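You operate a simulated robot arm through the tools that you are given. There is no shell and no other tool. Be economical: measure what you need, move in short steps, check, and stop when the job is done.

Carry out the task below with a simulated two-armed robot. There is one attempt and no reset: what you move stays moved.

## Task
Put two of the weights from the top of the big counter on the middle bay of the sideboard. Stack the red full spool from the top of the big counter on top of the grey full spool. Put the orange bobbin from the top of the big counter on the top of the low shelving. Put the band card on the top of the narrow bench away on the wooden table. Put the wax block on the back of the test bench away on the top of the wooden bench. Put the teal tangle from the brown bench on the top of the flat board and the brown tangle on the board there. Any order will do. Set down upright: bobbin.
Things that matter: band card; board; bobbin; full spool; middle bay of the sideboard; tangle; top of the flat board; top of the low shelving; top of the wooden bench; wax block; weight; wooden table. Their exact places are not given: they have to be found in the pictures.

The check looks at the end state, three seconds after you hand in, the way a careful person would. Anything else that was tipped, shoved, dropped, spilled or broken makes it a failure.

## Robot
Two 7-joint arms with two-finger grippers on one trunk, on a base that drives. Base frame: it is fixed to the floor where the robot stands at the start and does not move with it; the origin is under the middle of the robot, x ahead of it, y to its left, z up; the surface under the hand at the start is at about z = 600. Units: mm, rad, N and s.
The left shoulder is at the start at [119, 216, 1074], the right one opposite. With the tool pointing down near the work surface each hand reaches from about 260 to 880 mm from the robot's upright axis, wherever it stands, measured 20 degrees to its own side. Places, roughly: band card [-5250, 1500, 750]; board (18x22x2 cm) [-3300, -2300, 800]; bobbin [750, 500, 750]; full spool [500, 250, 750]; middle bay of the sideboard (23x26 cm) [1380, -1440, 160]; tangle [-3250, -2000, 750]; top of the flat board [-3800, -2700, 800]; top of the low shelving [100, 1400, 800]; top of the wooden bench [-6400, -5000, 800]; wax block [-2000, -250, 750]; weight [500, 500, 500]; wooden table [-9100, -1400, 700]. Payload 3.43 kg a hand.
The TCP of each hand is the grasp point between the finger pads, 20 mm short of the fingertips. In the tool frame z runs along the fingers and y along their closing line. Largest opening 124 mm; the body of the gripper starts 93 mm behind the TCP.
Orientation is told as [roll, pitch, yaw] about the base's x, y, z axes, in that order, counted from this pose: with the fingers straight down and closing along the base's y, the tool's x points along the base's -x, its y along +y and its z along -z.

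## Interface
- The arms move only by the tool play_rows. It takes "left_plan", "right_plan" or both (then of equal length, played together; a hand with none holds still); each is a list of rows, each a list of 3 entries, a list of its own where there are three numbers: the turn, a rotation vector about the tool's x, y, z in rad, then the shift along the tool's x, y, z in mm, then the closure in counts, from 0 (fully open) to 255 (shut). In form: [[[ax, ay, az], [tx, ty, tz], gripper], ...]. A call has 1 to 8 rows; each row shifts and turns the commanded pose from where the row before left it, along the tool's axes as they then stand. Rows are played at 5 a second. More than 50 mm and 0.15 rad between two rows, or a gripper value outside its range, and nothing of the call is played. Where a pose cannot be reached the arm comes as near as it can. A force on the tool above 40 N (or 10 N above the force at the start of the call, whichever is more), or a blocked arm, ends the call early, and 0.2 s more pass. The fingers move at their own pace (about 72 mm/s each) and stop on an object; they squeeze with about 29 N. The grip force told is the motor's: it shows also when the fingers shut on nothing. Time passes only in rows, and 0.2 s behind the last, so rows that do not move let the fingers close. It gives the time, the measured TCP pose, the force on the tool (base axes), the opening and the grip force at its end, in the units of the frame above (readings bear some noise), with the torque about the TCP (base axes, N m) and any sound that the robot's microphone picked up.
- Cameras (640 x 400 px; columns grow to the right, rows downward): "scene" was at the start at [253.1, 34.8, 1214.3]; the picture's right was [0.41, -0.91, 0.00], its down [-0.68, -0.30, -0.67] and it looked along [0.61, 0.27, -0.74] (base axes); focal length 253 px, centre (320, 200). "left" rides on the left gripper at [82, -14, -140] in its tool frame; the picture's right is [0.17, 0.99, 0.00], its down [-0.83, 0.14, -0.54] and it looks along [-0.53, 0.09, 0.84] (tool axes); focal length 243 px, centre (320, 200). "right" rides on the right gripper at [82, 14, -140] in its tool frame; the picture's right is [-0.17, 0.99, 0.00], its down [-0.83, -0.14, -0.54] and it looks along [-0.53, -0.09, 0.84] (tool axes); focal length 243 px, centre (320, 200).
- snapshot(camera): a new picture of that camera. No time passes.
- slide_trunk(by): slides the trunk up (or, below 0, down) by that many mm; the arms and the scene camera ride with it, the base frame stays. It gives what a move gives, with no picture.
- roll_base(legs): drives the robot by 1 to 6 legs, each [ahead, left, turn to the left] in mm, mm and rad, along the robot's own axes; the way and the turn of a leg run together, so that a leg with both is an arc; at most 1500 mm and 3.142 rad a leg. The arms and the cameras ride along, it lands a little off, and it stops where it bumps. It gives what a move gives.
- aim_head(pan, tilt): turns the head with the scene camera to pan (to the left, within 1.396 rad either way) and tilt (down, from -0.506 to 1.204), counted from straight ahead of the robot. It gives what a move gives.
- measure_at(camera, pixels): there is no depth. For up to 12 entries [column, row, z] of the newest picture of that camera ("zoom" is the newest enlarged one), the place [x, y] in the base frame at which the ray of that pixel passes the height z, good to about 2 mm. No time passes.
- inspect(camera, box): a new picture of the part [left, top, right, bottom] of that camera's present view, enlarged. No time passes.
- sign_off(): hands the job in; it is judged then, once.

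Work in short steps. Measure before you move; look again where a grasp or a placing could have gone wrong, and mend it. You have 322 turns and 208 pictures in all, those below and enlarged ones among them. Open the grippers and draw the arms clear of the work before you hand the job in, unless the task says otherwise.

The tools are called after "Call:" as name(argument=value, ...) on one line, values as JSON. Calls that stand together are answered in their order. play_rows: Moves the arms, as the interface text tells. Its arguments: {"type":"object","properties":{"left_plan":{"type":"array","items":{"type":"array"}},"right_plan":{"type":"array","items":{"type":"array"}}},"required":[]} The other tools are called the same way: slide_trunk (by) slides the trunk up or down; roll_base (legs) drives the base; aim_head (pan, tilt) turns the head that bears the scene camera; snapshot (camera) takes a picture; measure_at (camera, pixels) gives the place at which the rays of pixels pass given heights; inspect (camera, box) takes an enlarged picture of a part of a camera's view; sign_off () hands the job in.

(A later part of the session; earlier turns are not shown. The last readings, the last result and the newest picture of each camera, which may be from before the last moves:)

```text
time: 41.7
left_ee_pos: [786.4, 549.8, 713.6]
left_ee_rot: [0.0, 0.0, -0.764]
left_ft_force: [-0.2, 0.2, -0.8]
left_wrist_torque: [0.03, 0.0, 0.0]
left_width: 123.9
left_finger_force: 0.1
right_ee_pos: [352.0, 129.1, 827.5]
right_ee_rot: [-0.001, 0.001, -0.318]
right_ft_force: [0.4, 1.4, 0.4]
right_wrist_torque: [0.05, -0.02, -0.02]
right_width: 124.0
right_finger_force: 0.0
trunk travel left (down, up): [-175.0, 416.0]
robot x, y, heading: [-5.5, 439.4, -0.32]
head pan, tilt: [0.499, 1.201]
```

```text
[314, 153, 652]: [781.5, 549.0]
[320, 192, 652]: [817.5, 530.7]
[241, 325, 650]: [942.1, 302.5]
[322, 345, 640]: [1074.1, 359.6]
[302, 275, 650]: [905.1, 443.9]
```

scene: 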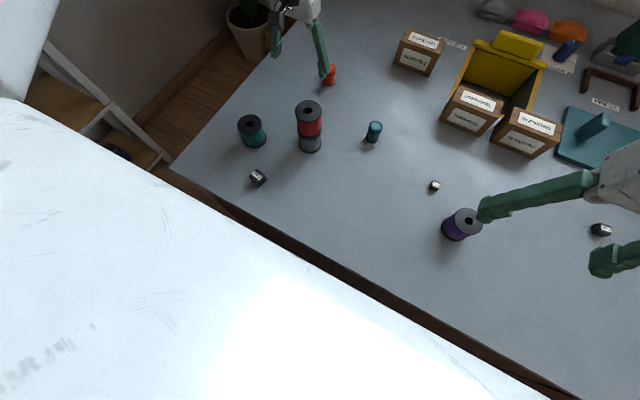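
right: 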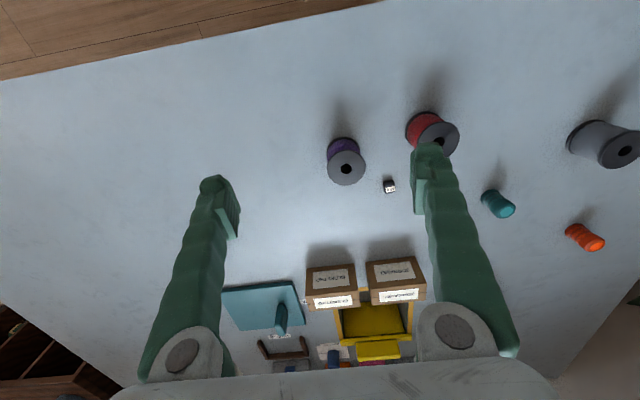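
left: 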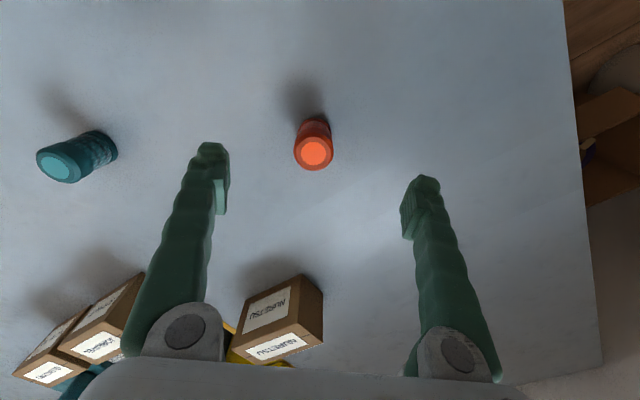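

Centre and descend to TCP z≈632, then close.

Call:
play_rows(left_plan=[[[0, 0, 0], [3, -4, 0], 0], [[0, 0, 0], [0, 0, 40], 0], [[0, 0, 0], [0, 0, 41], 0], [[0, 0, 0], [0, 0, 0], 0], [[0, 0, 0], [0, 0, 0], 150], [[0, 0, 0], [0, 0, 0], 255], [[0, 0, 0], [0, 0, 0], 255], [[0, 0, 0], [0, 0, 0], 255]])

Call:
snapshot(camera="left")

```text
time: 43.5
left_ee_pos: [782.0, 552.9, 632.2]
left_ee_rot: [0.0, 0.001, -0.764]
left_ft_force: [-0.3, 0.1, -0.3]
left_wrist_torque: [0.01, 0.04, -0.01]
left_width: 33.4
left_finger_force: 29.3
right_ee_pos: [349.8, 129.3, 827.5]
right_ee_rot: [0.0, 0.0, -0.318]
right_ft_force: [0.8, 0.1, -0.9]
right_wrist_torque: [0.02, 0.01, 0.0]
right_width: 124.2
right_finger_force: 0.0
trunk travel left (down, up): [-175.0, 416.0]
robot x, y, heading: [-5.7, 442.7, -0.317]
head pan, tilt: [0.499, 1.201]
```

```text
178 pictures are left
```

left: 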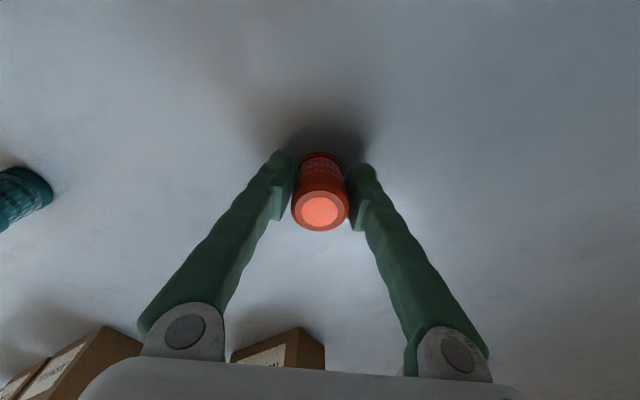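

Gripped at 33 mm. Lift gently.

Call:
play_rows(left_plan=[[[0, 0, 0], [0, 0, -5], 255], [[0, 0, 0], [0, 0, -10], 255], [[0, 0, 0], [0, 0, -20], 255], [[0, 0, 0], [0, 0, -25], 255], [[0, 0, 0], [0, 0, -25], 255], [[0, 0, 0], [0, 0, 0], 255]])

Call:
snapshot(camera="left")

```text
time: 44.9
left_ee_pos: [781.7, 551.1, 718.2]
left_ee_rot: [0.003, -0.001, -0.765]
left_ft_force: [-0.9, -0.7, -0.6]
left_wrist_torque: [0.02, 0.01, 0.0]
left_width: 33.4
left_finger_force: 28.9
right_ee_pos: [350.4, 130.4, 827.9]
right_ee_rot: [0.0, -0.002, -0.315]
right_ft_force: [-0.1, -1.1, 0.3]
right_wrist_torque: [0.05, -0.04, 0.07]
right_width: 123.9
right_finger_force: 0.0
trunk travel left (down, up): [-175.0, 416.0]
robot x, y, heading: [1.0, 441.9, -0.319]
head pan, tilt: [0.499, 1.201]
```

```text
177 pictures are left
```

left: 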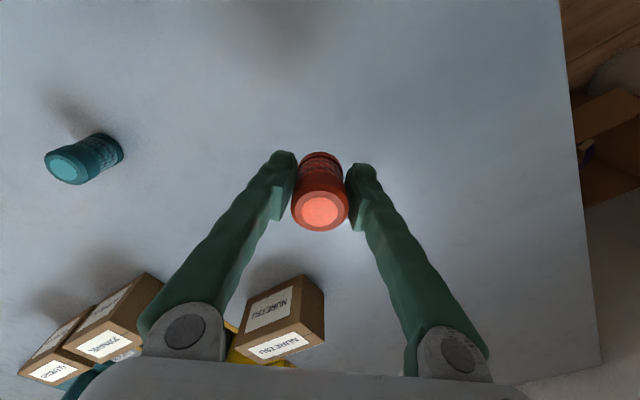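

Held. I raise the trunk 200 mm to clear the shelving top, and pull the hand back toward the robot.

Call:
slide_trunk(by=200)

Call:
play_rows(left_plan=[[[0, 0, 0], [30, 0, 0], 255], [[0, 0, 0], [40, 0, 0], 255], [[0, 0, 0], [40, 0, 0], 255], [[0, 0, 0], [30, 0, 0], 255], [[0, 0, 0], [0, 0, 0], 255]])

Call:
roll_base(legs=[[-142, -47, 0], [0, 0, 0.95]])

Call:
aim_head(pan=0.4, tilt=0.6)

Call:
snapshot(camera="scene")

```text
time: 47.1
left_ee_pos: [781.1, 550.2, 1007.6]
left_ee_rot: [0.064, -0.137, -0.768]
left_ft_force: [-0.7, 0.0, -1.2]
left_wrist_torque: [0.0, 0.01, 0.03]
left_width: 33.5
left_finger_force: 29.1
right_ee_pos: [351.3, 129.1, 1026.8]
right_ee_rot: [0.0, 0.002, -0.316]
right_ft_force: [-0.3, -0.1, 0.8]
right_wrist_torque: [0.01, -0.03, -0.02]
right_width: 123.8
right_finger_force: 0.1
trunk travel left (down, up): [-375.0, 216.0]
robot x, y, heading: [-3.2, 438.8, -0.313]
head pan, tilt: [0.499, 1.201]
```

```text
time: 48.3
left_ee_pos: [682.1, 645.2, 987.0]
left_ee_rot: [0.065, -0.136, -0.77]
left_ft_force: [0.0, -1.4, -0.5]
left_wrist_torque: [0.02, -0.02, 0.0]
left_width: 33.5
left_finger_force: 28.9
right_ee_pos: [351.3, 128.6, 1027.2]
right_ee_rot: [-0.001, 0.001, -0.316]
right_ft_force: [-1.0, 0.1, 0.4]
right_wrist_torque: [0.04, 0.02, -0.01]
right_width: 124.0
right_finger_force: 0.0
trunk travel left (down, up): [-375.0, 216.0]
robot x, y, heading: [-0.6, 440.8, -0.317]
head pan, tilt: [0.499, 1.201]
```

```text
time: 53.2
left_ee_pos: [63.4, 1120.2, 988.6]
left_ee_rot: [0.067, -0.137, 0.198]
left_ft_force: [0.6, 0.3, 0.0]
left_wrist_torque: [0.03, 0.0, 0.02]
left_width: 33.0
left_finger_force: 28.7
right_ee_pos: [300.7, 554.3, 1026.7]
right_ee_rot: [-0.001, -0.001, 0.651]
right_ft_force: [-0.8, 0.2, 0.1]
right_wrist_torque: [0.02, -0.03, 0.02]
right_width: 124.2
right_finger_force: 0.0
trunk travel left (down, up): [-375.0, 216.0]
robot x, y, heading: [-156.8, 446.0, 0.65]
head pan, tilt: [0.499, 1.201]
```

```text
time: 54.2
left_ee_pos: [62.6, 1120.7, 989.2]
left_ee_rot: [0.066, -0.139, 0.197]
left_ft_force: [0.4, -0.3, -0.6]
left_wrist_torque: [0.03, 0.0, 0.02]
left_width: 33.3
left_finger_force: 28.7
right_ee_pos: [299.5, 555.2, 1028.0]
right_ee_rot: [0.0, 0.001, 0.652]
right_ft_force: [0.1, 0.1, 0.5]
right_wrist_torque: [0.02, 0.01, -0.02]
right_width: 123.6
right_finger_force: 0.0
trunk travel left (down, up): [-375.0, 216.0]
robot x, y, heading: [-158.9, 441.7, 0.652]
head pan, tilt: [0.4, 0.6]
```

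```text
176 pictures are left
```

scene: 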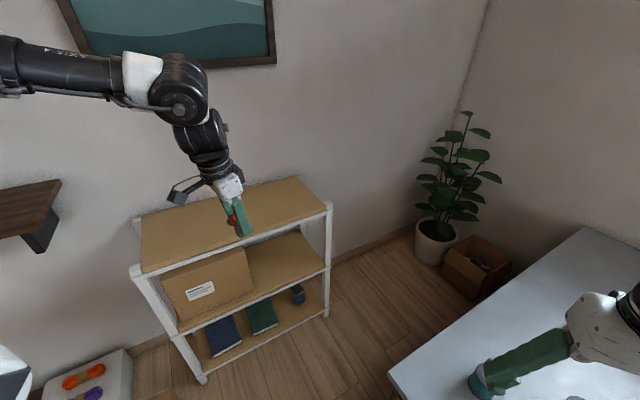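

The hand is over the shelving. Measure the shelving top's corners at two candidate heights.

Call:
measure_at(camera="scene", pixels=[[145, 270, 800], [328, 208, 800], [300, 180, 800], [142, 216, 800], [145, 270, 760], [328, 208, 760], [203, 381, 0], [326, 315, 0]])

Call:
snapshot(camera="left")

```text
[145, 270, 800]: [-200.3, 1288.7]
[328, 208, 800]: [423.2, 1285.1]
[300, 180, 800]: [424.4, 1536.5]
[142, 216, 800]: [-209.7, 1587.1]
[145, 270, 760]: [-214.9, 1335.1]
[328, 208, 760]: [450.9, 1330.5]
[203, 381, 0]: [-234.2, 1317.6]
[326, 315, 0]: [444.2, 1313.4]
```

```text
175 pictures are left
```

left: 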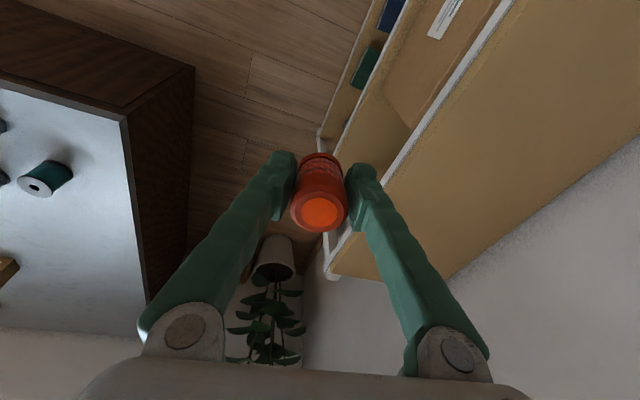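

Top is ≈z 780–800, spanning x −205…424, y 1300…1560. I drive the base by world (+40,+320) and then straighten the tool.

Call:
roll_base(legs=[[225, 230, 0]])

Call:
play_rows(left_plan=[[[0.033, 0.069, 0], [0, 0, 0], 255], [[0.033, 0.068, 0], [0, 0, 0], 255], [[0, 0, 0], [0, 0, 30], 255], [[0, 0, 0], [0, 0, 0], 255]])

Call:
snapshot(camera="left")

Call:
snapshot(camera="scene")

```text
time: 57.9
left_ee_pos: [100.8, 1438.0, 987.3]
left_ee_rot: [0.068, -0.138, 0.197]
left_ft_force: [-0.4, 0.3, -0.7]
left_wrist_torque: [-0.03, 0.01, 0.02]
left_width: 33.3
left_finger_force: 29.3
right_ee_pos: [337.8, 872.0, 1026.8]
right_ee_rot: [-0.001, 0.0, 0.653]
right_ft_force: [0.0, 0.9, -0.7]
right_wrist_torque: [0.01, -0.04, -0.02]
right_width: 124.1
right_finger_force: 0.0
trunk travel left (down, up): [-375.0, 216.0]
robot x, y, heading: [-120.4, 760.4, 0.648]
head pan, tilt: [0.4, 0.6]
```

```text
time: 58.9
left_ee_pos: [100.0, 1437.1, 957.8]
left_ee_rot: [0.001, -0.001, 0.204]
left_ft_force: [0.2, -0.3, -0.3]
left_wrist_torque: [0.04, -0.02, -0.02]
left_width: 33.2
left_finger_force: 29.1
right_ee_pos: [338.6, 871.6, 1027.0]
right_ee_rot: [0.0, 0.002, 0.652]
right_ft_force: [0.1, 0.2, -1.1]
right_wrist_torque: [-0.01, 0.0, -0.01]
right_width: 124.0
right_finger_force: 0.0
trunk travel left (down, up): [-375.0, 216.0]
robot x, y, heading: [-113.7, 760.8, 0.652]
head pan, tilt: [0.4, 0.6]
```

```text
174 pictures are left
```

left: 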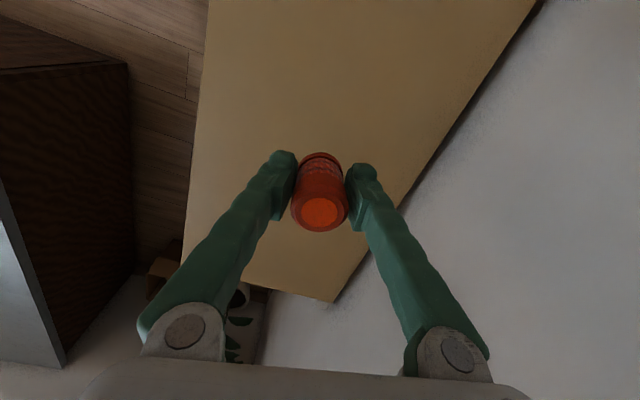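

```text
173 pictures are left
```

scene: 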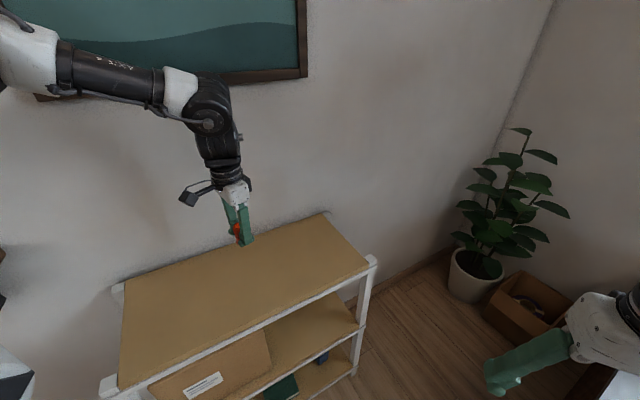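

Upright now. Check the shelf edges in the left view around the drop location.

Call:
measure_at(camera="left", pixels=[[190, 192, 790], [420, 195, 790], [337, 302, 790], [320, 192, 790]])

Call:
measure_at(camera="scene", pixels=[[368, 266, 790], [327, 214, 790], [120, 390, 790], [125, 305, 790]])

```text
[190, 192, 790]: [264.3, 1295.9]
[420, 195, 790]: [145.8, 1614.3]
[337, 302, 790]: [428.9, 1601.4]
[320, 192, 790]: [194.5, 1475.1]
```

```text
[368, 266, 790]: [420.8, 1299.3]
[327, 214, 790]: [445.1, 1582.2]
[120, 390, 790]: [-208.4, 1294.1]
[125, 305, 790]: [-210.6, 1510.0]
```

Both cameras agree on z≈790; target (100,1437) is mid-depth. Descend to TCP≈828.

Call:
play_rows(left_plan=[[[0, 0, 0], [0, 0, 40], 255], [[0, 0, 0], [0, 0, 40], 255], [[0, 0, 0], [0, 0, 30], 255], [[0, 0, 0], [0, 0, 17], 255], [[0, 0, 0], [0, 0, 0], 255]])

Call:
play_rows(left_plan=[[[0, 0, 0], [0, 0, 2], 255], [[0, 0, 0], [0, 0, 2], 255], [[0, 0, 0], [0, 0, 0], 255]])

Call:
inspect(camera="scene", box=[180, 190, 300, 290])

```text
time: 60.1
left_ee_pos: [101.1, 1436.6, 831.9]
left_ee_rot: [0.002, -0.004, 0.203]
left_ft_force: [-2.0, 1.5, 13.2]
left_wrist_torque: [-0.05, 0.1, 0.02]
left_width: 33.6
left_finger_force: 29.3
right_ee_pos: [337.0, 872.2, 1027.0]
right_ee_rot: [0.0, 0.0, 0.653]
right_ft_force: [-0.2, -0.1, 0.7]
right_wrist_torque: [-0.01, -0.01, 0.0]
right_width: 124.0
right_finger_force: 0.1
trunk travel left (down, up): [-375.0, 216.0]
robot x, y, heading: [-119.8, 756.2, 0.657]
head pan, tilt: [0.4, 0.6]
```

```text
time: 60.9
left_ee_pos: [102.7, 1437.2, 829.9]
left_ee_rot: [0.002, -0.006, 0.202]
left_ft_force: [-0.7, 4.5, 28.4]
left_wrist_torque: [0.11, -0.11, 0.02]
left_width: 33.1
left_finger_force: 28.9
right_ee_pos: [337.1, 870.8, 1028.5]
right_ee_rot: [0.0, -0.003, 0.649]
right_ft_force: [-0.4, 0.1, -0.6]
right_wrist_torque: [-0.01, -0.02, 0.0]
right_width: 124.2
right_finger_force: 0.2
trunk travel left (down, up): [-375.0, 216.0]
robot x, y, heading: [-113.7, 759.8, 0.65]
head pan, tilt: [0.4, 0.6]
```

```text
4.00 times, centred on (240, 240) of scene
```

zoom: 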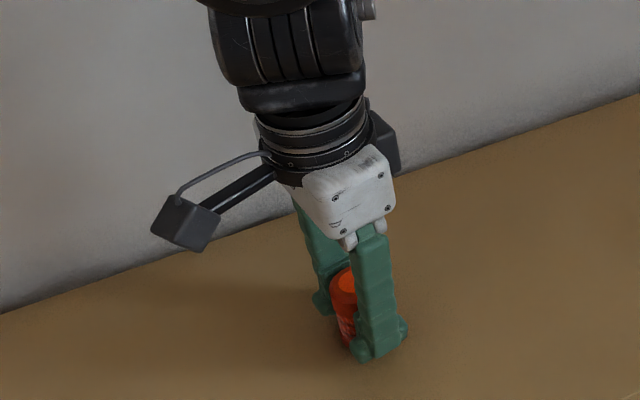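

Contact with the shelf (28 N). Ease up 3 mm to relieve the load, open, and retreat.

Call:
play_rows(left_plan=[[[0, 0, 0], [0, 0, -3], 255], [[0, 0, 0], [0, 0, 0], 140], [[0, 0, 0], [0, 0, 0], 80], [[0, 0, 0], [0, 0, 0], 0], [[0, 0, 0], [0, 0, 0], 0], [[0, 0, 0], [0, 0, -40], 0], [[0, 0, 0], [0, 0, -45], 0], [[0, 0, 0], [0, 0, -45], 0]])

Call:
snapshot(camera="scene")

```text
time: 62.7
left_ee_pos: [100.9, 1436.2, 959.3]
left_ee_rot: [-0.001, 0.0, 0.202]
left_ft_force: [0.4, -0.4, 0.3]
left_wrist_torque: [0.03, -0.05, 0.04]
left_width: 124.1
left_finger_force: 0.0
right_ee_pos: [338.3, 871.6, 1028.3]
right_ee_rot: [0.0, -0.001, 0.651]
right_ft_force: [-0.4, -0.3, 0.3]
right_wrist_torque: [0.03, -0.02, -0.03]
right_width: 124.0
right_finger_force: 0.1
trunk travel left (down, up): [-375.0, 216.0]
robot x, y, heading: [-119.2, 757.7, 0.647]
head pan, tilt: [0.4, 0.6]
```

```text
171 pictures are left
```

scene: 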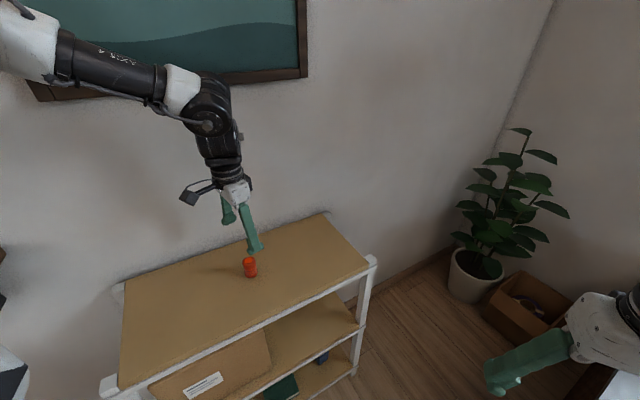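

The bobbin stands on the shelving. Next, drive back to the counter for the weights: base to about (0,120), heading 0.

Call:
roll_base(legs=[[-200, -263, 0], [0, 0, -0.65], [0, -310, 0], [119, 0, 0]])

Call:
aim_head(pan=-0.7, tilt=0.7)

Call:
snapshot(camera="scene")

```text
time: 74.3
left_ee_pos: [581.7, 524.5, 960.5]
left_ee_rot: [0.0, -0.001, -0.45]
left_ft_force: [-0.3, 0.0, -0.7]
left_wrist_torque: [-0.05, -0.01, 0.04]
left_width: 124.0
left_finger_force: 0.0
right_ee_pos: [425.5, -67.9, 1027.8]
right_ee_rot: [0.0, 0.0, 0.0]
right_ft_force: [0.6, -0.3, -0.1]
right_wrist_torque: [-0.02, -0.04, 0.0]
right_width: 124.0
right_finger_force: 0.1
trunk travel left (down, up): [-375.0, 216.0]
robot x, y, heading: [-3.8, 117.6, 0.001]
head pan, tilt: [0.4, 0.6]
```

```text
time: 75.7
left_ee_pos: [581.8, 524.6, 959.7]
left_ee_rot: [0.0, -0.002, -0.451]
left_ft_force: [-0.7, -0.2, -0.1]
left_wrist_torque: [0.0, -0.03, 0.01]
left_width: 124.0
left_finger_force: 0.0
right_ee_pos: [427.1, -68.2, 1027.9]
right_ee_rot: [-0.001, 0.0, -0.001]
right_ft_force: [0.3, -0.4, 0.2]
right_wrist_torque: [0.01, 0.02, 0.03]
right_width: 124.0
right_finger_force: 0.0
trunk travel left (down, up): [-375.0, 216.0]
robot x, y, heading: [-4.0, 119.7, 0.003]
head pan, tilt: [-0.7, 0.7]
```

```text
170 pictures are left
```

scene: 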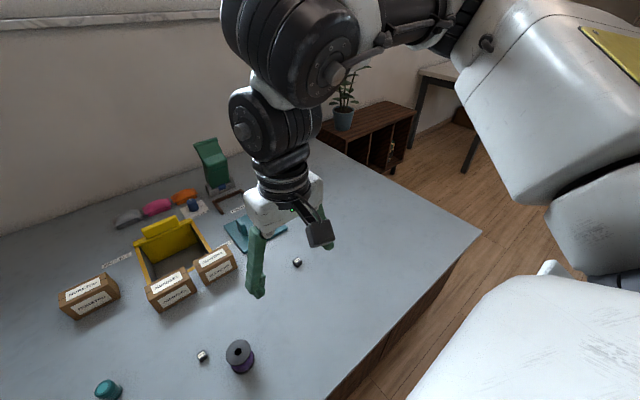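

Move the left hand over the near weight (402,547), and the right hand over the one at about (673,−224), at height.

Call:
play_rows(left_plan=[[[0, 0, 0], [43, -15, 0], 0], [[0, 0, 0], [43, -15, 0], 0], [[0, 0, 0], [43, -15, 0], 0], [[0, 0, 0], [43, -14, 0], 0], [[0, 0, 0], [0, 0, 0], 0]], right_plan=[[[0, 0, 0], [-10, -45, 0], 0], [[0, 0, 0], [-10, -45, 0], 0], [[0, 0, 0], [-40, -25, 0], 0], [[0, 0, 0], [-40, -25, 0], 0], [[0, 0, 0], [-40, -16, 0], 0]])

Call:
slide_trunk(by=-150)

Call:
snapshot(camera="left")

Call:
snapshot(camera="right")

```text
time: 76.9
left_ee_pos: [401.5, 545.7, 959.9]
left_ee_rot: [-0.002, 0.002, -0.45]
left_ft_force: [0.0, 0.2, -0.1]
left_wrist_torque: [-0.02, 0.02, -0.01]
left_width: 124.0
left_finger_force: 0.0
right_ee_pos: [399.9, -123.8, 1019.9]
right_ee_rot: [-0.003, 0.0, 0.002]
right_ft_force: [-0.1, -0.1, 0.0]
right_wrist_torque: [0.01, 0.03, 0.0]
right_width: 123.7
right_finger_force: 0.1
right hand out of reach, approached as far as the arm can: row 1, 2, 3, 4, 5
trunk travel left (down, up): [-375.0, 216.0]
robot x, y, heading: [-7.0, 123.0, -0.004]
head pan, tilt: [-0.7, 0.7]
```

```text
time: 78.6
left_ee_pos: [399.4, 548.1, 810.2]
left_ee_rot: [0.001, -0.004, -0.448]
left_ft_force: [-0.7, -0.2, 0.4]
left_wrist_torque: [-0.06, -0.06, 0.01]
left_width: 124.0
left_finger_force: 0.2
right_ee_pos: [400.7, -123.0, 870.8]
right_ee_rot: [-0.002, -0.002, 0.001]
right_ft_force: [0.1, 0.8, -0.6]
right_wrist_torque: [-0.06, -0.03, -0.01]
right_width: 124.0
right_finger_force: 0.1
trunk travel left (down, up): [-225.0, 366.0]
robot x, y, heading: [-7.5, 119.2, 0.002]
head pan, tilt: [-0.7, 0.7]
```

```text
169 pictures are left
```

left: 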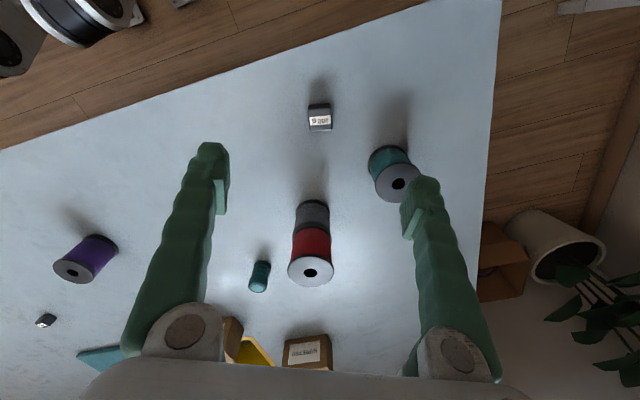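

```text
168 pictures are left
```

right: 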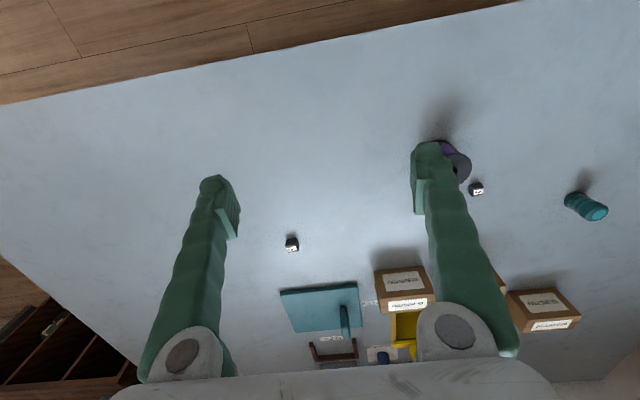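

The near weight (319,117 in left view) is aligned with the tool's axes. Measure it and descend.

Call:
measure_at(camera="left", pixels=[[319, 119, 625], [320, 105, 625], [308, 130, 600], [333, 130, 600], [308, 117, 625], [332, 117, 625]])

Call:
inspect(camera="left", box=[280, 80, 360, 150])

Call:
inspect(camera="right", box=[260, 210, 330, 270])

Call:
measure_at(camera="right", pixels=[[292, 245, 615], [476, 189, 615]])

```text
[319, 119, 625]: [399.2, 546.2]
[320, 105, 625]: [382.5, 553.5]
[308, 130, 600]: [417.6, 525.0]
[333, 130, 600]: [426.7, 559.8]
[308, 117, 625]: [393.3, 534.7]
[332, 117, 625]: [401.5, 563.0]
```

```text
5.71 times, centred on (320, 115) of left
```

zoom: 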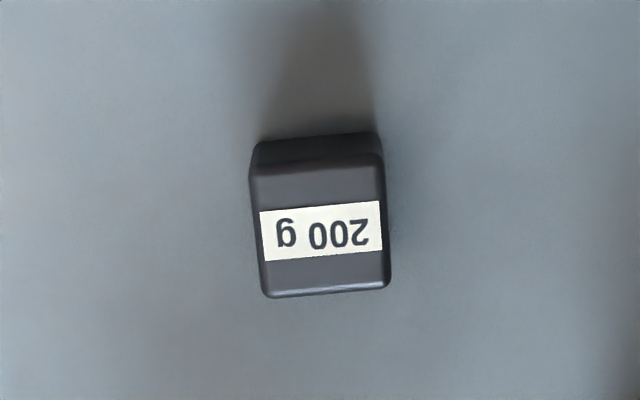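

```text
6.67 times, centred on (295, 240) of right
```

zoom: 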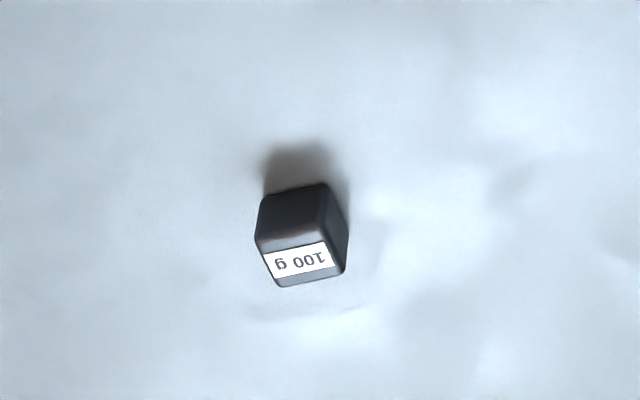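

```text
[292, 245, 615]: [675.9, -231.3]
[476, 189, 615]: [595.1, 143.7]
```

Weight is centred below the TCP. Descend to TCP≈624 and grip.

Call:
play_rows(left_plan=[[[0, 0, 0], [0, -1, 48], 0], [[0, 0, 0], [0, 0, 48], 0], [[0, 0, 0], [0, 0, 48], 0], [[0, 0, 0], [0, 0, 42], 0], [[0, 0, 0], [0, 0, 0], 0], [[0, 0, 0], [0, 0, 0], 0]])

Call:
snapshot(camera="left")

```text
time: 80.0
left_ee_pos: [399.2, 545.5, 623.8]
left_ee_rot: [-0.001, -0.001, -0.451]
left_ft_force: [-0.3, -0.4, -0.4]
left_wrist_torque: [0.01, -0.02, -0.01]
left_width: 124.0
left_finger_force: 0.1
right_ee_pos: [402.6, -124.1, 870.0]
right_ee_rot: [0.0, 0.001, 0.0]
right_ft_force: [0.6, -0.4, 0.3]
right_wrist_torque: [-0.02, 0.04, 0.01]
right_width: 124.0
right_finger_force: 0.1
trunk travel left (down, up): [-225.0, 366.0]
robot x, y, heading: [-3.1, 118.5, 0.004]
head pan, tilt: [-0.7, 0.7]
```

```text
165 pictures are left
```

left: 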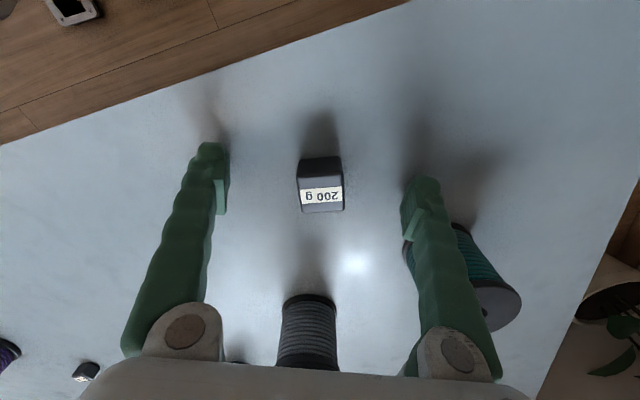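

Everything is clear; close on the weight.

Call:
play_rows(left_plan=[[[0, 0, 0], [0, 0, 0], 140], [[0, 0, 0], [0, 0, 0], 255], [[0, 0, 0], [0, 0, 0], 255], [[0, 0, 0], [0, 0, 0], 255], [[0, 0, 0], [0, 0, -10], 255], [[0, 0, 0], [0, 0, -30], 255], [[0, 0, 0], [0, 0, -50], 255], [[0, 0, 0], [0, 0, -50], 255]])

Call:
snapshot(camera="left")

```text
time: 81.8
left_ee_pos: [398.8, 544.6, 764.6]
left_ee_rot: [0.0, 0.001, -0.45]
left_ft_force: [0.4, -0.4, -1.8]
left_wrist_torque: [0.03, -0.04, -0.01]
left_width: 29.8
left_finger_force: 29.2
right_ee_pos: [401.2, -124.4, 870.0]
right_ee_rot: [-0.001, 0.001, 0.002]
right_ft_force: [-0.4, -0.3, 0.0]
right_wrist_torque: [0.0, -0.02, 0.02]
right_width: 124.3
right_finger_force: 0.1
trunk travel left (down, up): [-225.0, 366.0]
robot x, y, heading: [-7.2, 118.4, -0.002]
head pan, tilt: [-0.7, 0.7]
```

```text
164 pictures are left
```

left: 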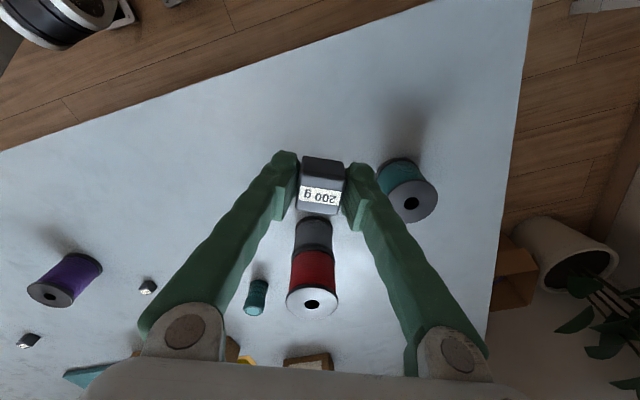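

Held (29.8 mm). Now right hand: lower to z≈760 and go to (676,−231).

Call:
play_rows(right_plan=[[[0, 0, 0], [0, -45, 20], 0], [[0, 0, 0], [0, -45, 20], 0], [[0, 0, 0], [-30, -17, 30], 0], [[0, 0, 0], [-45, 0, 20], 0], [[0, 0, 0], [-45, 0, 10], 0], [[0, 0, 0], [-45, 0, 10], 0], [[0, 0, 0], [-45, 0, 0], 0], [[0, 0, 0], [-45, 0, 0], 0]])

Call:
snapshot(camera="right")

```text
time: 83.6
left_ee_pos: [400.5, 545.6, 763.2]
left_ee_rot: [-0.002, 0.0, -0.451]
left_ft_force: [0.2, -0.2, -1.6]
left_wrist_torque: [0.02, 0.02, -0.05]
left_width: 29.9
left_finger_force: 29.5
right_ee_pos: [425.2, -133.6, 836.6]
right_ee_rot: [-0.002, -0.002, -0.005]
right_ft_force: [0.2, 1.0, -0.4]
right_wrist_torque: [-0.01, 0.01, 0.0]
right_width: 123.8
right_finger_force: 0.0
right hand out of reach, approached as far as the arm can: row 1, 2, 3, 4, 5, 6, 7, 8
trunk travel left (down, up): [-225.0, 366.0]
robot x, y, heading: [-5.5, 118.2, -0.002]
head pan, tilt: [-0.7, 0.7]
```

```text
163 pictures are left
```

right: 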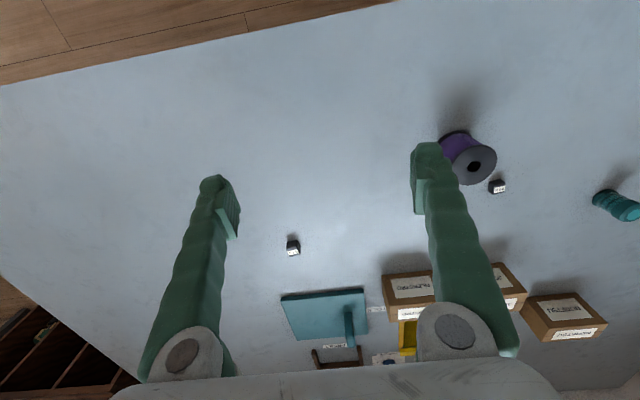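

The right arm is stuck by posture. I try yawing the right tool −0.45 with the arm's azimuth, then moving outward in small steps.

Call:
play_rows(right_plan=[[[0, 0, 0.15], [0, 0, 0], 0], [[0, 0, 0.15], [0, 0, 0], 0], [[0, 0, 0.15], [0, 0, 0], 0], [[0, 0, 0], [0, 0, 20], 0], [[0, 0, 0], [-20, 0, 0], 0], [[0, 0, 0], [-20, 0, 0], 0], [[0, 0, 0], [0, -20, 0], 0], [[0, 0, 0], [0, -20, 0], 0]])

```text
time: 85.4
left_ee_pos: [400.7, 543.6, 763.0]
left_ee_rot: [0.0, -0.002, -0.449]
left_ft_force: [0.6, -0.2, -2.1]
left_wrist_torque: [0.04, 0.01, 0.01]
left_width: 29.9
left_finger_force: 29.1
right_ee_pos: [443.0, -185.6, 815.0]
right_ee_rot: [0.0, 0.0, -0.448]
right_ft_force: [0.3, 0.3, 0.3]
right_wrist_torque: [-0.01, 0.02, 0.0]
right_width: 123.8
right_finger_force: 0.1
trunk travel left (down, up): [-225.0, 366.0]
robot x, y, heading: [-3.7, 116.8, -0.001]
head pan, tilt: [-0.7, 0.7]
```

That freed it. Continue to the weight: tool (−230,+60), down to ~745.

Call:
play_rows(right_plan=[[[0, 0, 0], [0, 0, 40], 0], [[0, 0, 0], [-46, 12, 0], 0], [[0, 0, 0], [-46, 12, 0], 0], [[0, 0, 0], [-46, 12, 0], 0], [[0, 0, 0], [-46, 12, 0], 0], [[0, 0, 0], [-46, 12, 0], 0], [[0, 0, 0], [0, 0, 30], 0], [[0, 0, 0], [0, 0, 0], 0]])

Call:
snapshot(camera="right")

```text
time: 87.2
left_ee_pos: [399.7, 546.6, 763.8]
left_ee_rot: [-0.002, -0.003, -0.45]
left_ft_force: [0.3, 0.5, -2.8]
left_wrist_torque: [-0.04, -0.03, 0.02]
left_width: 29.9
left_finger_force: 28.7
right_ee_pos: [634.2, -161.1, 744.2]
right_ee_rot: [-0.002, 0.0, -0.454]
right_ft_force: [0.4, 0.8, 0.9]
right_wrist_torque: [-0.03, -0.03, -0.02]
right_width: 124.0
right_finger_force: 0.0
right hand out of reach, approached as far as the arm can: row 4, 5, 6
trunk travel left (down, up): [-225.0, 366.0]
robot x, y, heading: [-7.0, 118.9, 0.002]
head pan, tilt: [-0.7, 0.7]
```

```text
162 pictures are left
```

right: 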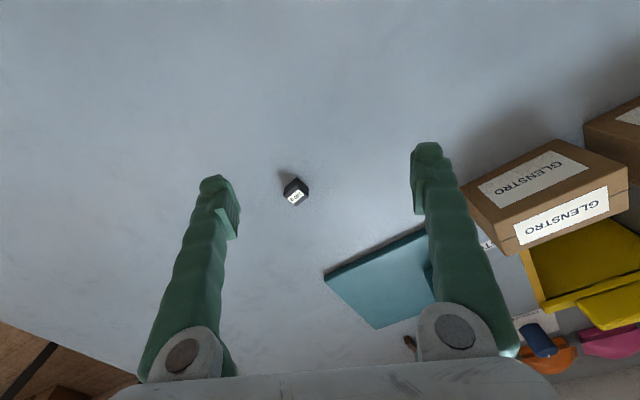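

Strafe the base right 110 to put the weight at about 20° on the right side, then re-approach.

Call:
roll_base(legs=[[0, -110, 0]])

Call:
play_rows(right_plan=[[[0, 0, -0.15], [0, 20, 0], 0], [[0, 0, -0.15], [0, 20, 0], 0], [[0, 0, 0], [-20, 10, 0], 0], [[0, 0, 0], [-22, 0, 0], 0], [[0, 0, 0], [0, 0, 0], 0]])

Call:
snapshot(camera="right")

```text
time: 89.4
left_ee_pos: [399.8, 433.5, 764.1]
left_ee_rot: [-0.001, -0.002, -0.451]
left_ft_force: [-0.2, -0.8, -1.3]
left_wrist_torque: [0.05, 0.02, -0.02]
left_width: 30.0
left_finger_force: 29.2
right_ee_pos: [633.9, -272.2, 743.5]
right_ee_rot: [0.0, -0.002, -0.453]
right_ft_force: [0.3, -0.4, 0.7]
right_wrist_torque: [-0.01, -0.03, 0.0]
right_width: 124.1
right_finger_force: 0.1
trunk travel left (down, up): [-225.0, 366.0]
robot x, y, heading: [-1.8, 9.8, -0.001]
head pan, tilt: [-0.7, 0.7]
```

```text
time: 90.6
left_ee_pos: [399.2, 434.1, 763.1]
left_ee_rot: [0.001, -0.001, -0.451]
left_ft_force: [-0.5, 0.2, -1.2]
left_wrist_torque: [-0.02, -0.01, -0.03]
left_width: 29.9
left_finger_force: 29.7
right_ee_pos: [624.0, -150.2, 751.9]
right_ee_rot: [0.0, -0.003, -0.158]
right_ft_force: [0.3, 0.4, 0.7]
right_wrist_torque: [-0.02, 0.0, 0.03]
right_width: 124.1
right_finger_force: 0.2
right hand out of reach, approached as far as the arm can: row 1, 2, 3, 4
trunk travel left (down, up): [-225.0, 366.0]
robot x, y, heading: [-6.4, 6.3, -0.006]
head pan, tilt: [-0.7, 0.7]
```

```text
161 pictures are left
```

right: 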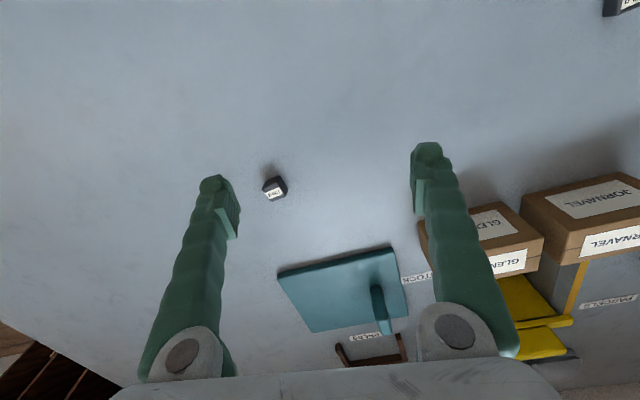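

It seems reach grows at lower heights. I first move outward in y at this height, then descend, then extend.

Call:
play_rows(right_plan=[[[0, 0, 0], [10, -40, 0], 0], [[0, 0, 0], [10, -38, 0], 0], [[0, 0, 0], [0, 0, 40], 0], [[0, 0, 0], [0, 0, 40], 0], [[0, 0, 0], [-25, 0, 0], 0], [[0, 0, 0], [-25, 0, 0], 0], [[0, 0, 0], [0, 0, 0], 0]])

Call:
snapshot(camera="right")

```text
time: 92.2
left_ee_pos: [400.3, 433.8, 764.5]
left_ee_rot: [-0.001, -0.002, -0.451]
left_ft_force: [-0.1, 0.2, -1.9]
left_wrist_torque: [0.01, 0.01, -0.03]
left_width: 30.0
left_finger_force: 29.7
right_ee_pos: [591.5, -167.2, 684.1]
right_ee_rot: [-0.003, -0.003, -0.159]
right_ft_force: [-0.9, 0.3, 0.1]
right_wrist_torque: [-0.02, 0.01, -0.01]
right_width: 124.2
right_finger_force: 0.2
right hand out of reach, approached as far as the arm can: row 1, 2, 3, 4, 5, 6
trunk travel left (down, up): [-225.0, 366.0]
robot x, y, heading: [-5.6, 8.3, 0.002]
head pan, tilt: [-0.7, 0.7]
```

```text
160 pictures are left
```

right: 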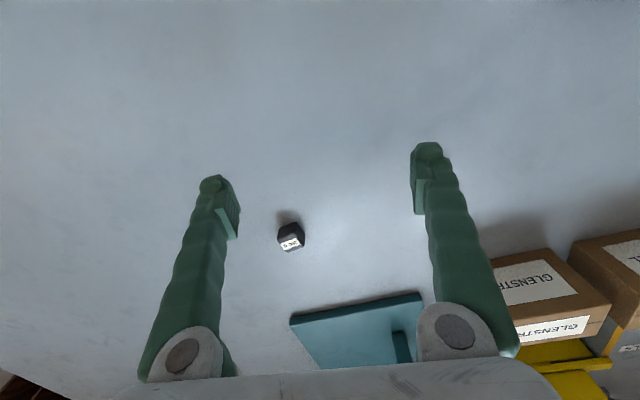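

Outward motion clearly wants more negative yaw. I yaw a further −0.6 and test.

Call:
play_rows(right_plan=[[[0, 0, 0], [20, 0, -30], 0], [[0, 0, 0.15], [0, 0, 0], 0], [[0, 0, 0.15], [0, 0, 0], 0], [[0, 0, 0.15], [0, 0, 0], 0], [[0, 0, 0.15], [0, 0, 0], 0], [[0, 0, 0.0], [0, 0, 0], 0]])

Call:
aim_head(pan=-0.6, tilt=0.4)

Call:
snapshot(camera="scene")

```text
time: 93.6
left_ee_pos: [399.2, 434.8, 763.8]
left_ee_rot: [-0.003, 0.0, -0.45]
left_ft_force: [-0.5, 0.6, -1.9]
left_wrist_torque: [0.03, 0.01, -0.03]
left_width: 30.0
left_finger_force: 29.4
right_ee_pos: [572.0, -164.7, 713.9]
right_ee_rot: [0.001, -0.001, -0.756]
right_ft_force: [0.3, 0.0, -0.2]
right_wrist_torque: [-0.02, 0.01, 0.02]
right_width: 124.2
right_finger_force: 0.1
trunk travel left (down, up): [-225.0, 366.0]
robot x, y, heading: [-5.0, 7.8, -0.0]
head pan, tilt: [-0.7, 0.7]
```

```text
time: 94.4
left_ee_pos: [399.7, 434.0, 764.2]
left_ee_rot: [-0.001, 0.0, -0.451]
left_ft_force: [0.1, 0.9, -2.3]
left_wrist_torque: [0.01, -0.05, 0.0]
left_width: 29.8
left_finger_force: 29.3
right_ee_pos: [571.5, -165.5, 714.5]
right_ee_rot: [0.001, 0.001, -0.754]
right_ft_force: [-0.6, -0.1, -0.4]
right_wrist_torque: [0.0, -0.01, 0.01]
right_width: 124.2
right_finger_force: 0.0
trunk travel left (down, up): [-225.0, 366.0]
robot x, y, heading: [-2.6, 8.7, 0.004]
head pan, tilt: [-0.6, 0.4]
```

```text
159 pictures are left
```

scene: 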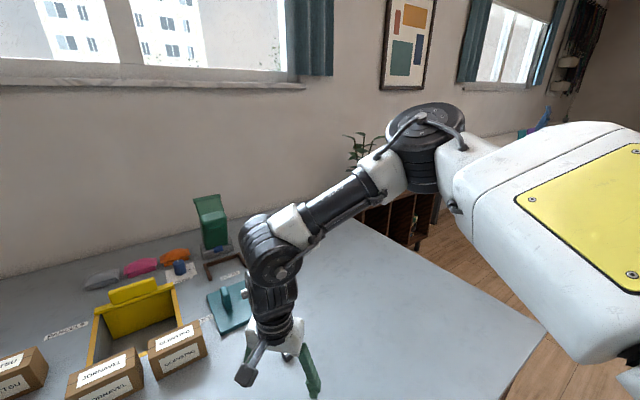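

Now try moving to the weight: tool (−121,+23).

Call:
play_rows(right_plan=[[[0, 0, 0], [-30, 6, 0], 0], [[0, 0, 0], [-30, 6, 0], 0], [[0, 0, 0], [-30, 6, 0], 0], [[0, 0, 0], [-31, 5, 0], 0], [[0, 0, 0], [0, 0, 0], 0]])

Call:
snapshot(camera="right")

```text
time: 95.6
left_ee_pos: [400.6, 435.8, 764.3]
left_ee_rot: [0.0, -0.001, -0.451]
left_ft_force: [0.4, -0.1, -1.0]
left_wrist_torque: [0.0, 0.0, -0.03]
left_width: 30.0
left_finger_force: 29.1
right_ee_pos: [676.5, -228.5, 713.2]
right_ee_rot: [-0.001, -0.001, -0.753]
right_ft_force: [0.2, -0.1, -0.1]
right_wrist_torque: [0.0, -0.01, -0.02]
right_width: 124.0
right_finger_force: 0.1
trunk travel left (down, up): [-225.0, 366.0]
robot x, y, heading: [-2.8, 7.3, 0.001]
head pan, tilt: [-0.6, 0.4]
```

```text
158 pictures are left
```

right: 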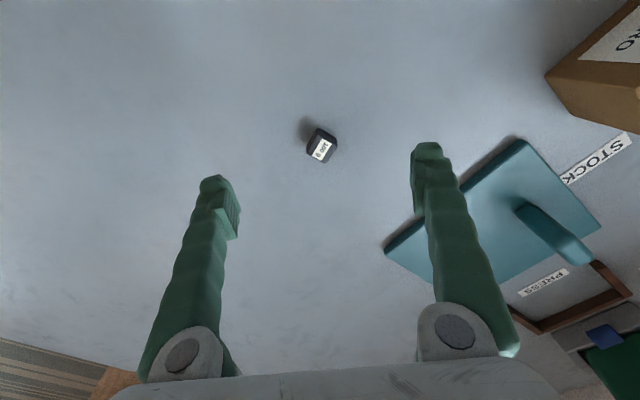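

Reached. (Rule learned: right hand wants negative yaw, left positive.) Inspect the weight's orientation.

Call:
inspect(camera="right", box=[285, 115, 355, 175])

Call:
measure_at(camera="right", pixels=[[321, 148, 622], [321, 148, 625], [320, 192, 622]])

```text
6.67 times, centred on (320, 145) of right
```

zoom: 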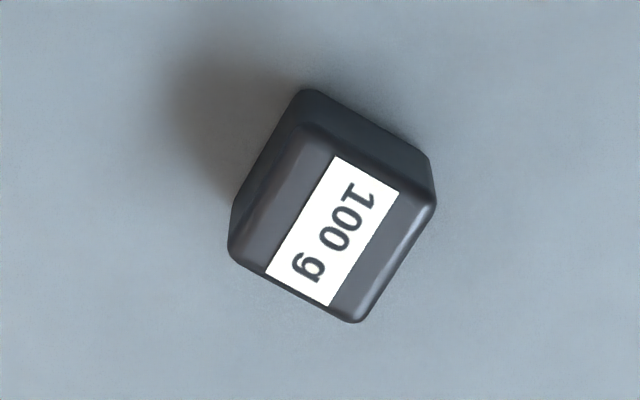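

```text
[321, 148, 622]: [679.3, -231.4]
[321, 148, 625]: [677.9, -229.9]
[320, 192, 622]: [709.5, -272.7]
```

Measure top-face edges in the zoom for its yaw.

Call:
measure_at(camera="zoom", pixels=[[330, 155, 622], [265, 270, 622], [398, 190, 622], [328, 306, 622], [330, 228, 622]])

```text
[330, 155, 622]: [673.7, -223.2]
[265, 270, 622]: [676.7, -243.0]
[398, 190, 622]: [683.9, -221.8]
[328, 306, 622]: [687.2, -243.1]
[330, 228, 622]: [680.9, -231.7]
```

Weight yaw ≈ 0.15 mod 90°, so I turn the tool to −1.42 (a further −0.667).

Call:
play_rows(right_plan=[[[0, 0, 0.134], [0, 0, 0], 0], [[0, 0, 0.134], [0, 0, 0], 0], [[0, 0, 0.133], [0, 0, 0], 0], [[0, 0, 0.133], [0, 0, 0], 0], [[0, 0, 0.133], [0, 0, 0], 0], [[0, 0, 0], [0, 0, 0], 0]])

Call:
snapshot(camera="right")

```text
time: 97.0
left_ee_pos: [400.3, 432.8, 764.3]
left_ee_rot: [-0.002, 0.001, -0.45]
left_ft_force: [-0.2, 0.1, -1.4]
left_wrist_torque: [0.01, 0.0, -0.01]
left_width: 29.8
left_finger_force: 29.2
right_ee_pos: [674.9, -229.4, 713.1]
right_ee_rot: [-0.001, -0.002, -1.423]
right_ft_force: [-0.1, -0.2, 0.1]
right_wrist_torque: [-0.03, 0.04, 0.02]
right_width: 124.1
right_finger_force: 0.1
trunk travel left (down, up): [-225.0, 366.0]
robot x, y, heading: [-3.5, 6.4, 0.0]
head pan, tilt: [-0.6, 0.4]
```

```text
156 pictures are left
```

right: 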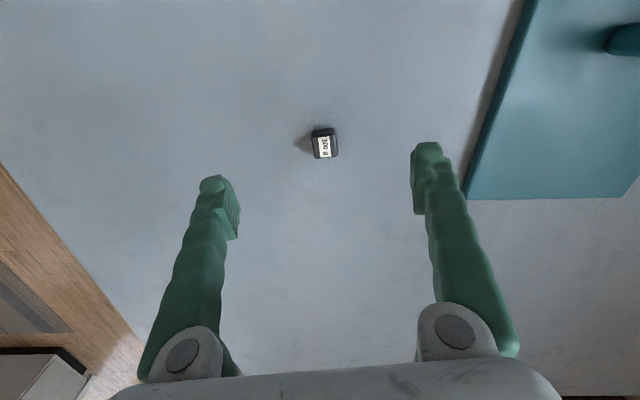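

Aligned. The teal press board is near the right finger, so I measure it and partly close before descending.

Call:
measure_at(camera="right", pixels=[[323, 146, 622], [468, 190, 620], [524, 10, 620]])

Call:
play_rows(right_plan=[[[0, 0, 0], [0, 0, 0], 110], [[0, 0, 0], [0, 0, 0], 110]])

```text
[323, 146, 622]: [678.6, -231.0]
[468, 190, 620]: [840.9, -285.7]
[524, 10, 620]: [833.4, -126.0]
```

```text
time: 97.6
left_ee_pos: [400.8, 434.2, 763.9]
left_ee_rot: [-0.002, 0.0, -0.45]
left_ft_force: [-0.2, 0.3, -1.2]
left_wrist_torque: [-0.01, 0.0, 0.0]
left_width: 30.0
left_finger_force: 29.3
right_ee_pos: [676.2, -229.1, 714.5]
right_ee_rot: [0.0, -0.001, -1.42]
right_ft_force: [0.4, 0.2, 0.8]
right_wrist_torque: [0.01, -0.01, 0.0]
right_width: 70.6
right_finger_force: 0.1
trunk travel left (down, up): [-225.0, 366.0]
robot x, y, heading: [-6.0, 11.7, 0.003]
head pan, tilt: [-0.6, 0.4]
```

Descend to TCP≈624 and grip.

Call:
play_rows(right_plan=[[[0, 0, 0], [-2, 3, 45], 110], [[0, 0, 0], [0, 0, 45], 110], [[0, 0, 0], [0, 0, 0], 110], [[0, 0, 0], [0, 0, 0], 255], [[0, 0, 0], [0, 0, 0], 255], [[0, 0, 0], [0, 0, 0], 255]])

Call:
play_rows(right_plan=[[[0, 0, 0], [0, 0, -10], 255], [[0, 0, 0], [0, 0, -30], 255], [[0, 0, 0], [0, 0, -40], 255], [[0, 0, 0], [0, 0, -40], 255], [[0, 0, 0], [0, 0, -40], 255], [[0, 0, 0], [40, 0, 0], 255], [[0, 0, 0], [40, 0, 0], 255], [[0, 0, 0], [40, 0, 0], 255]])

Call:
snapshot(camera="right")

```text
time: 99.0
left_ee_pos: [399.3, 434.4, 763.8]
left_ee_rot: [-0.002, 0.0, -0.449]
left_ft_force: [-0.4, -0.8, -1.5]
left_wrist_torque: [0.0, 0.02, 0.01]
left_width: 29.9
left_finger_force: 29.0
right_ee_pos: [677.0, -232.7, 622.0]
right_ee_rot: [0.001, -0.001, -1.42]
right_ft_force: [0.3, 0.4, -0.1]
right_wrist_torque: [-0.01, -0.03, -0.01]
right_width: 24.0
right_finger_force: 28.7
trunk travel left (down, up): [-225.0, 366.0]
robot x, y, heading: [-2.9, 7.2, -0.001]
head pan, tilt: [-0.6, 0.4]
```

```text
time: 100.8
left_ee_pos: [400.7, 436.3, 763.3]
left_ee_rot: [-0.002, -0.001, -0.451]
left_ft_force: [0.3, 0.2, -2.4]
left_wrist_torque: [-0.01, -0.01, 0.0]
left_width: 29.9
left_finger_force: 29.2
right_ee_pos: [661.9, -116.4, 782.1]
right_ee_rot: [0.0, -0.004, -1.422]
right_ft_force: [-0.8, -0.1, -0.5]
right_wrist_torque: [-0.04, 0.0, -0.01]
right_width: 23.8
right_finger_force: 28.6
trunk travel left (down, up): [-225.0, 366.0]
robot x, y, heading: [-2.6, 9.6, -0.003]
head pan, tilt: [-0.6, 0.4]
```

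```text
155 pictures are left
```

right: 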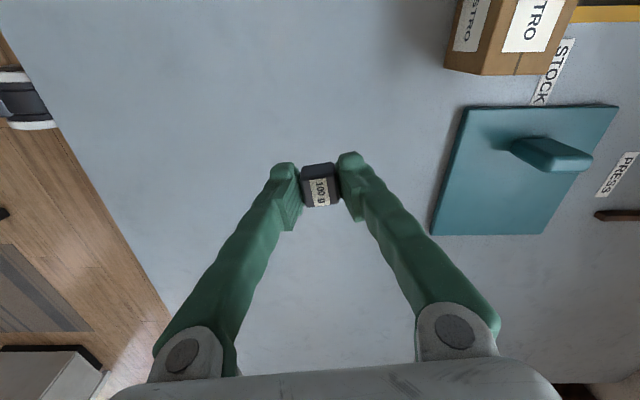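

Both weights held. Tuck the right hand, back off, and move right to view the sideboard.

Call:
play_rows(right_plan=[[[0, 0, 0], [0, -45, -10], 255], [[0, 0, 0], [0, -45, -10], 255], [[0, 0, 0], [0, -45, -10], 255], [[0, 0, 0], [0, -45, -10], 255], [[0, 0, 0], [0, 0, 0], 255]])

Call:
roll_base(legs=[[-150, 0, 0], [0, -600, 0]])

Call:
aim_head(pan=-0.5, tilt=0.5)

Call:
snapshot(camera="scene")

```text
time: 102.0
left_ee_pos: [400.0, 435.1, 762.6]
left_ee_rot: [0.0, 0.0, -0.451]
left_ft_force: [-0.1, 1.6, -2.2]
left_wrist_torque: [-0.03, -0.01, 0.0]
left_width: 30.0
left_finger_force: 28.7
right_ee_pos: [483.5, -140.0, 823.5]
right_ee_rot: [0.001, -0.002, -1.423]
right_ft_force: [0.0, 0.6, -0.9]
right_wrist_torque: [0.0, 0.0, 0.01]
right_width: 23.7
right_finger_force: 28.9
trunk travel left (down, up): [-225.0, 366.0]
robot x, y, heading: [-3.8, 11.2, -0.003]
head pan, tilt: [-0.6, 0.4]
```

```text
time: 111.6
left_ee_pos: [250.0, -173.4, 764.3]
left_ee_rot: [0.0, 0.001, -0.456]
left_ft_force: [0.3, -0.4, -1.9]
left_wrist_torque: [-0.01, 0.02, 0.01]
left_width: 29.8
left_finger_force: 29.0
right_ee_pos: [329.9, -749.4, 824.1]
right_ee_rot: [0.0, -0.002, -1.428]
right_ft_force: [-0.5, -0.4, -1.5]
right_wrist_torque: [0.03, -0.03, 0.0]
right_width: 23.8
right_finger_force: 28.8
trunk travel left (down, up): [-225.0, 366.0]
robot x, y, heading: [-159.5, -597.6, -0.003]
head pan, tilt: [-0.6, 0.4]
```

```text
time: 112.3
left_ee_pos: [249.4, -173.8, 763.8]
left_ee_rot: [-0.001, -0.002, -0.458]
left_ft_force: [0.3, 0.9, -2.2]
left_wrist_torque: [0.04, 0.01, 0.0]
left_width: 29.8
left_finger_force: 29.5
right_ee_pos: [330.5, -749.9, 823.8]
right_ee_rot: [0.002, -0.002, -1.429]
right_ft_force: [-0.6, 0.4, -1.8]
right_wrist_torque: [0.0, 0.01, 0.03]
right_width: 23.7
right_finger_force: 28.9
trunk travel left (down, up): [-225.0, 366.0]
robot x, y, heading: [-157.8, -593.9, -0.015]
head pan, tilt: [-0.499, 0.499]
```

```text
154 pictures are left
```

scene: 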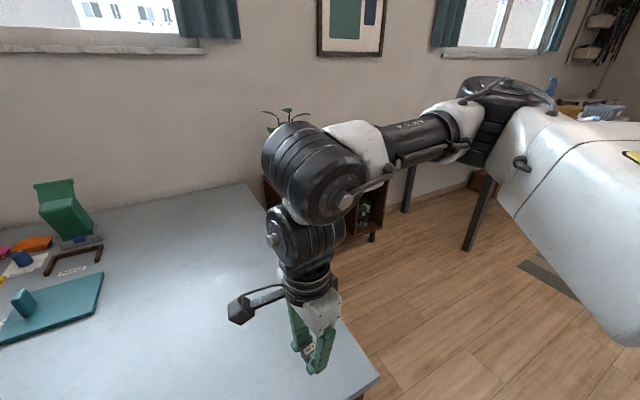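

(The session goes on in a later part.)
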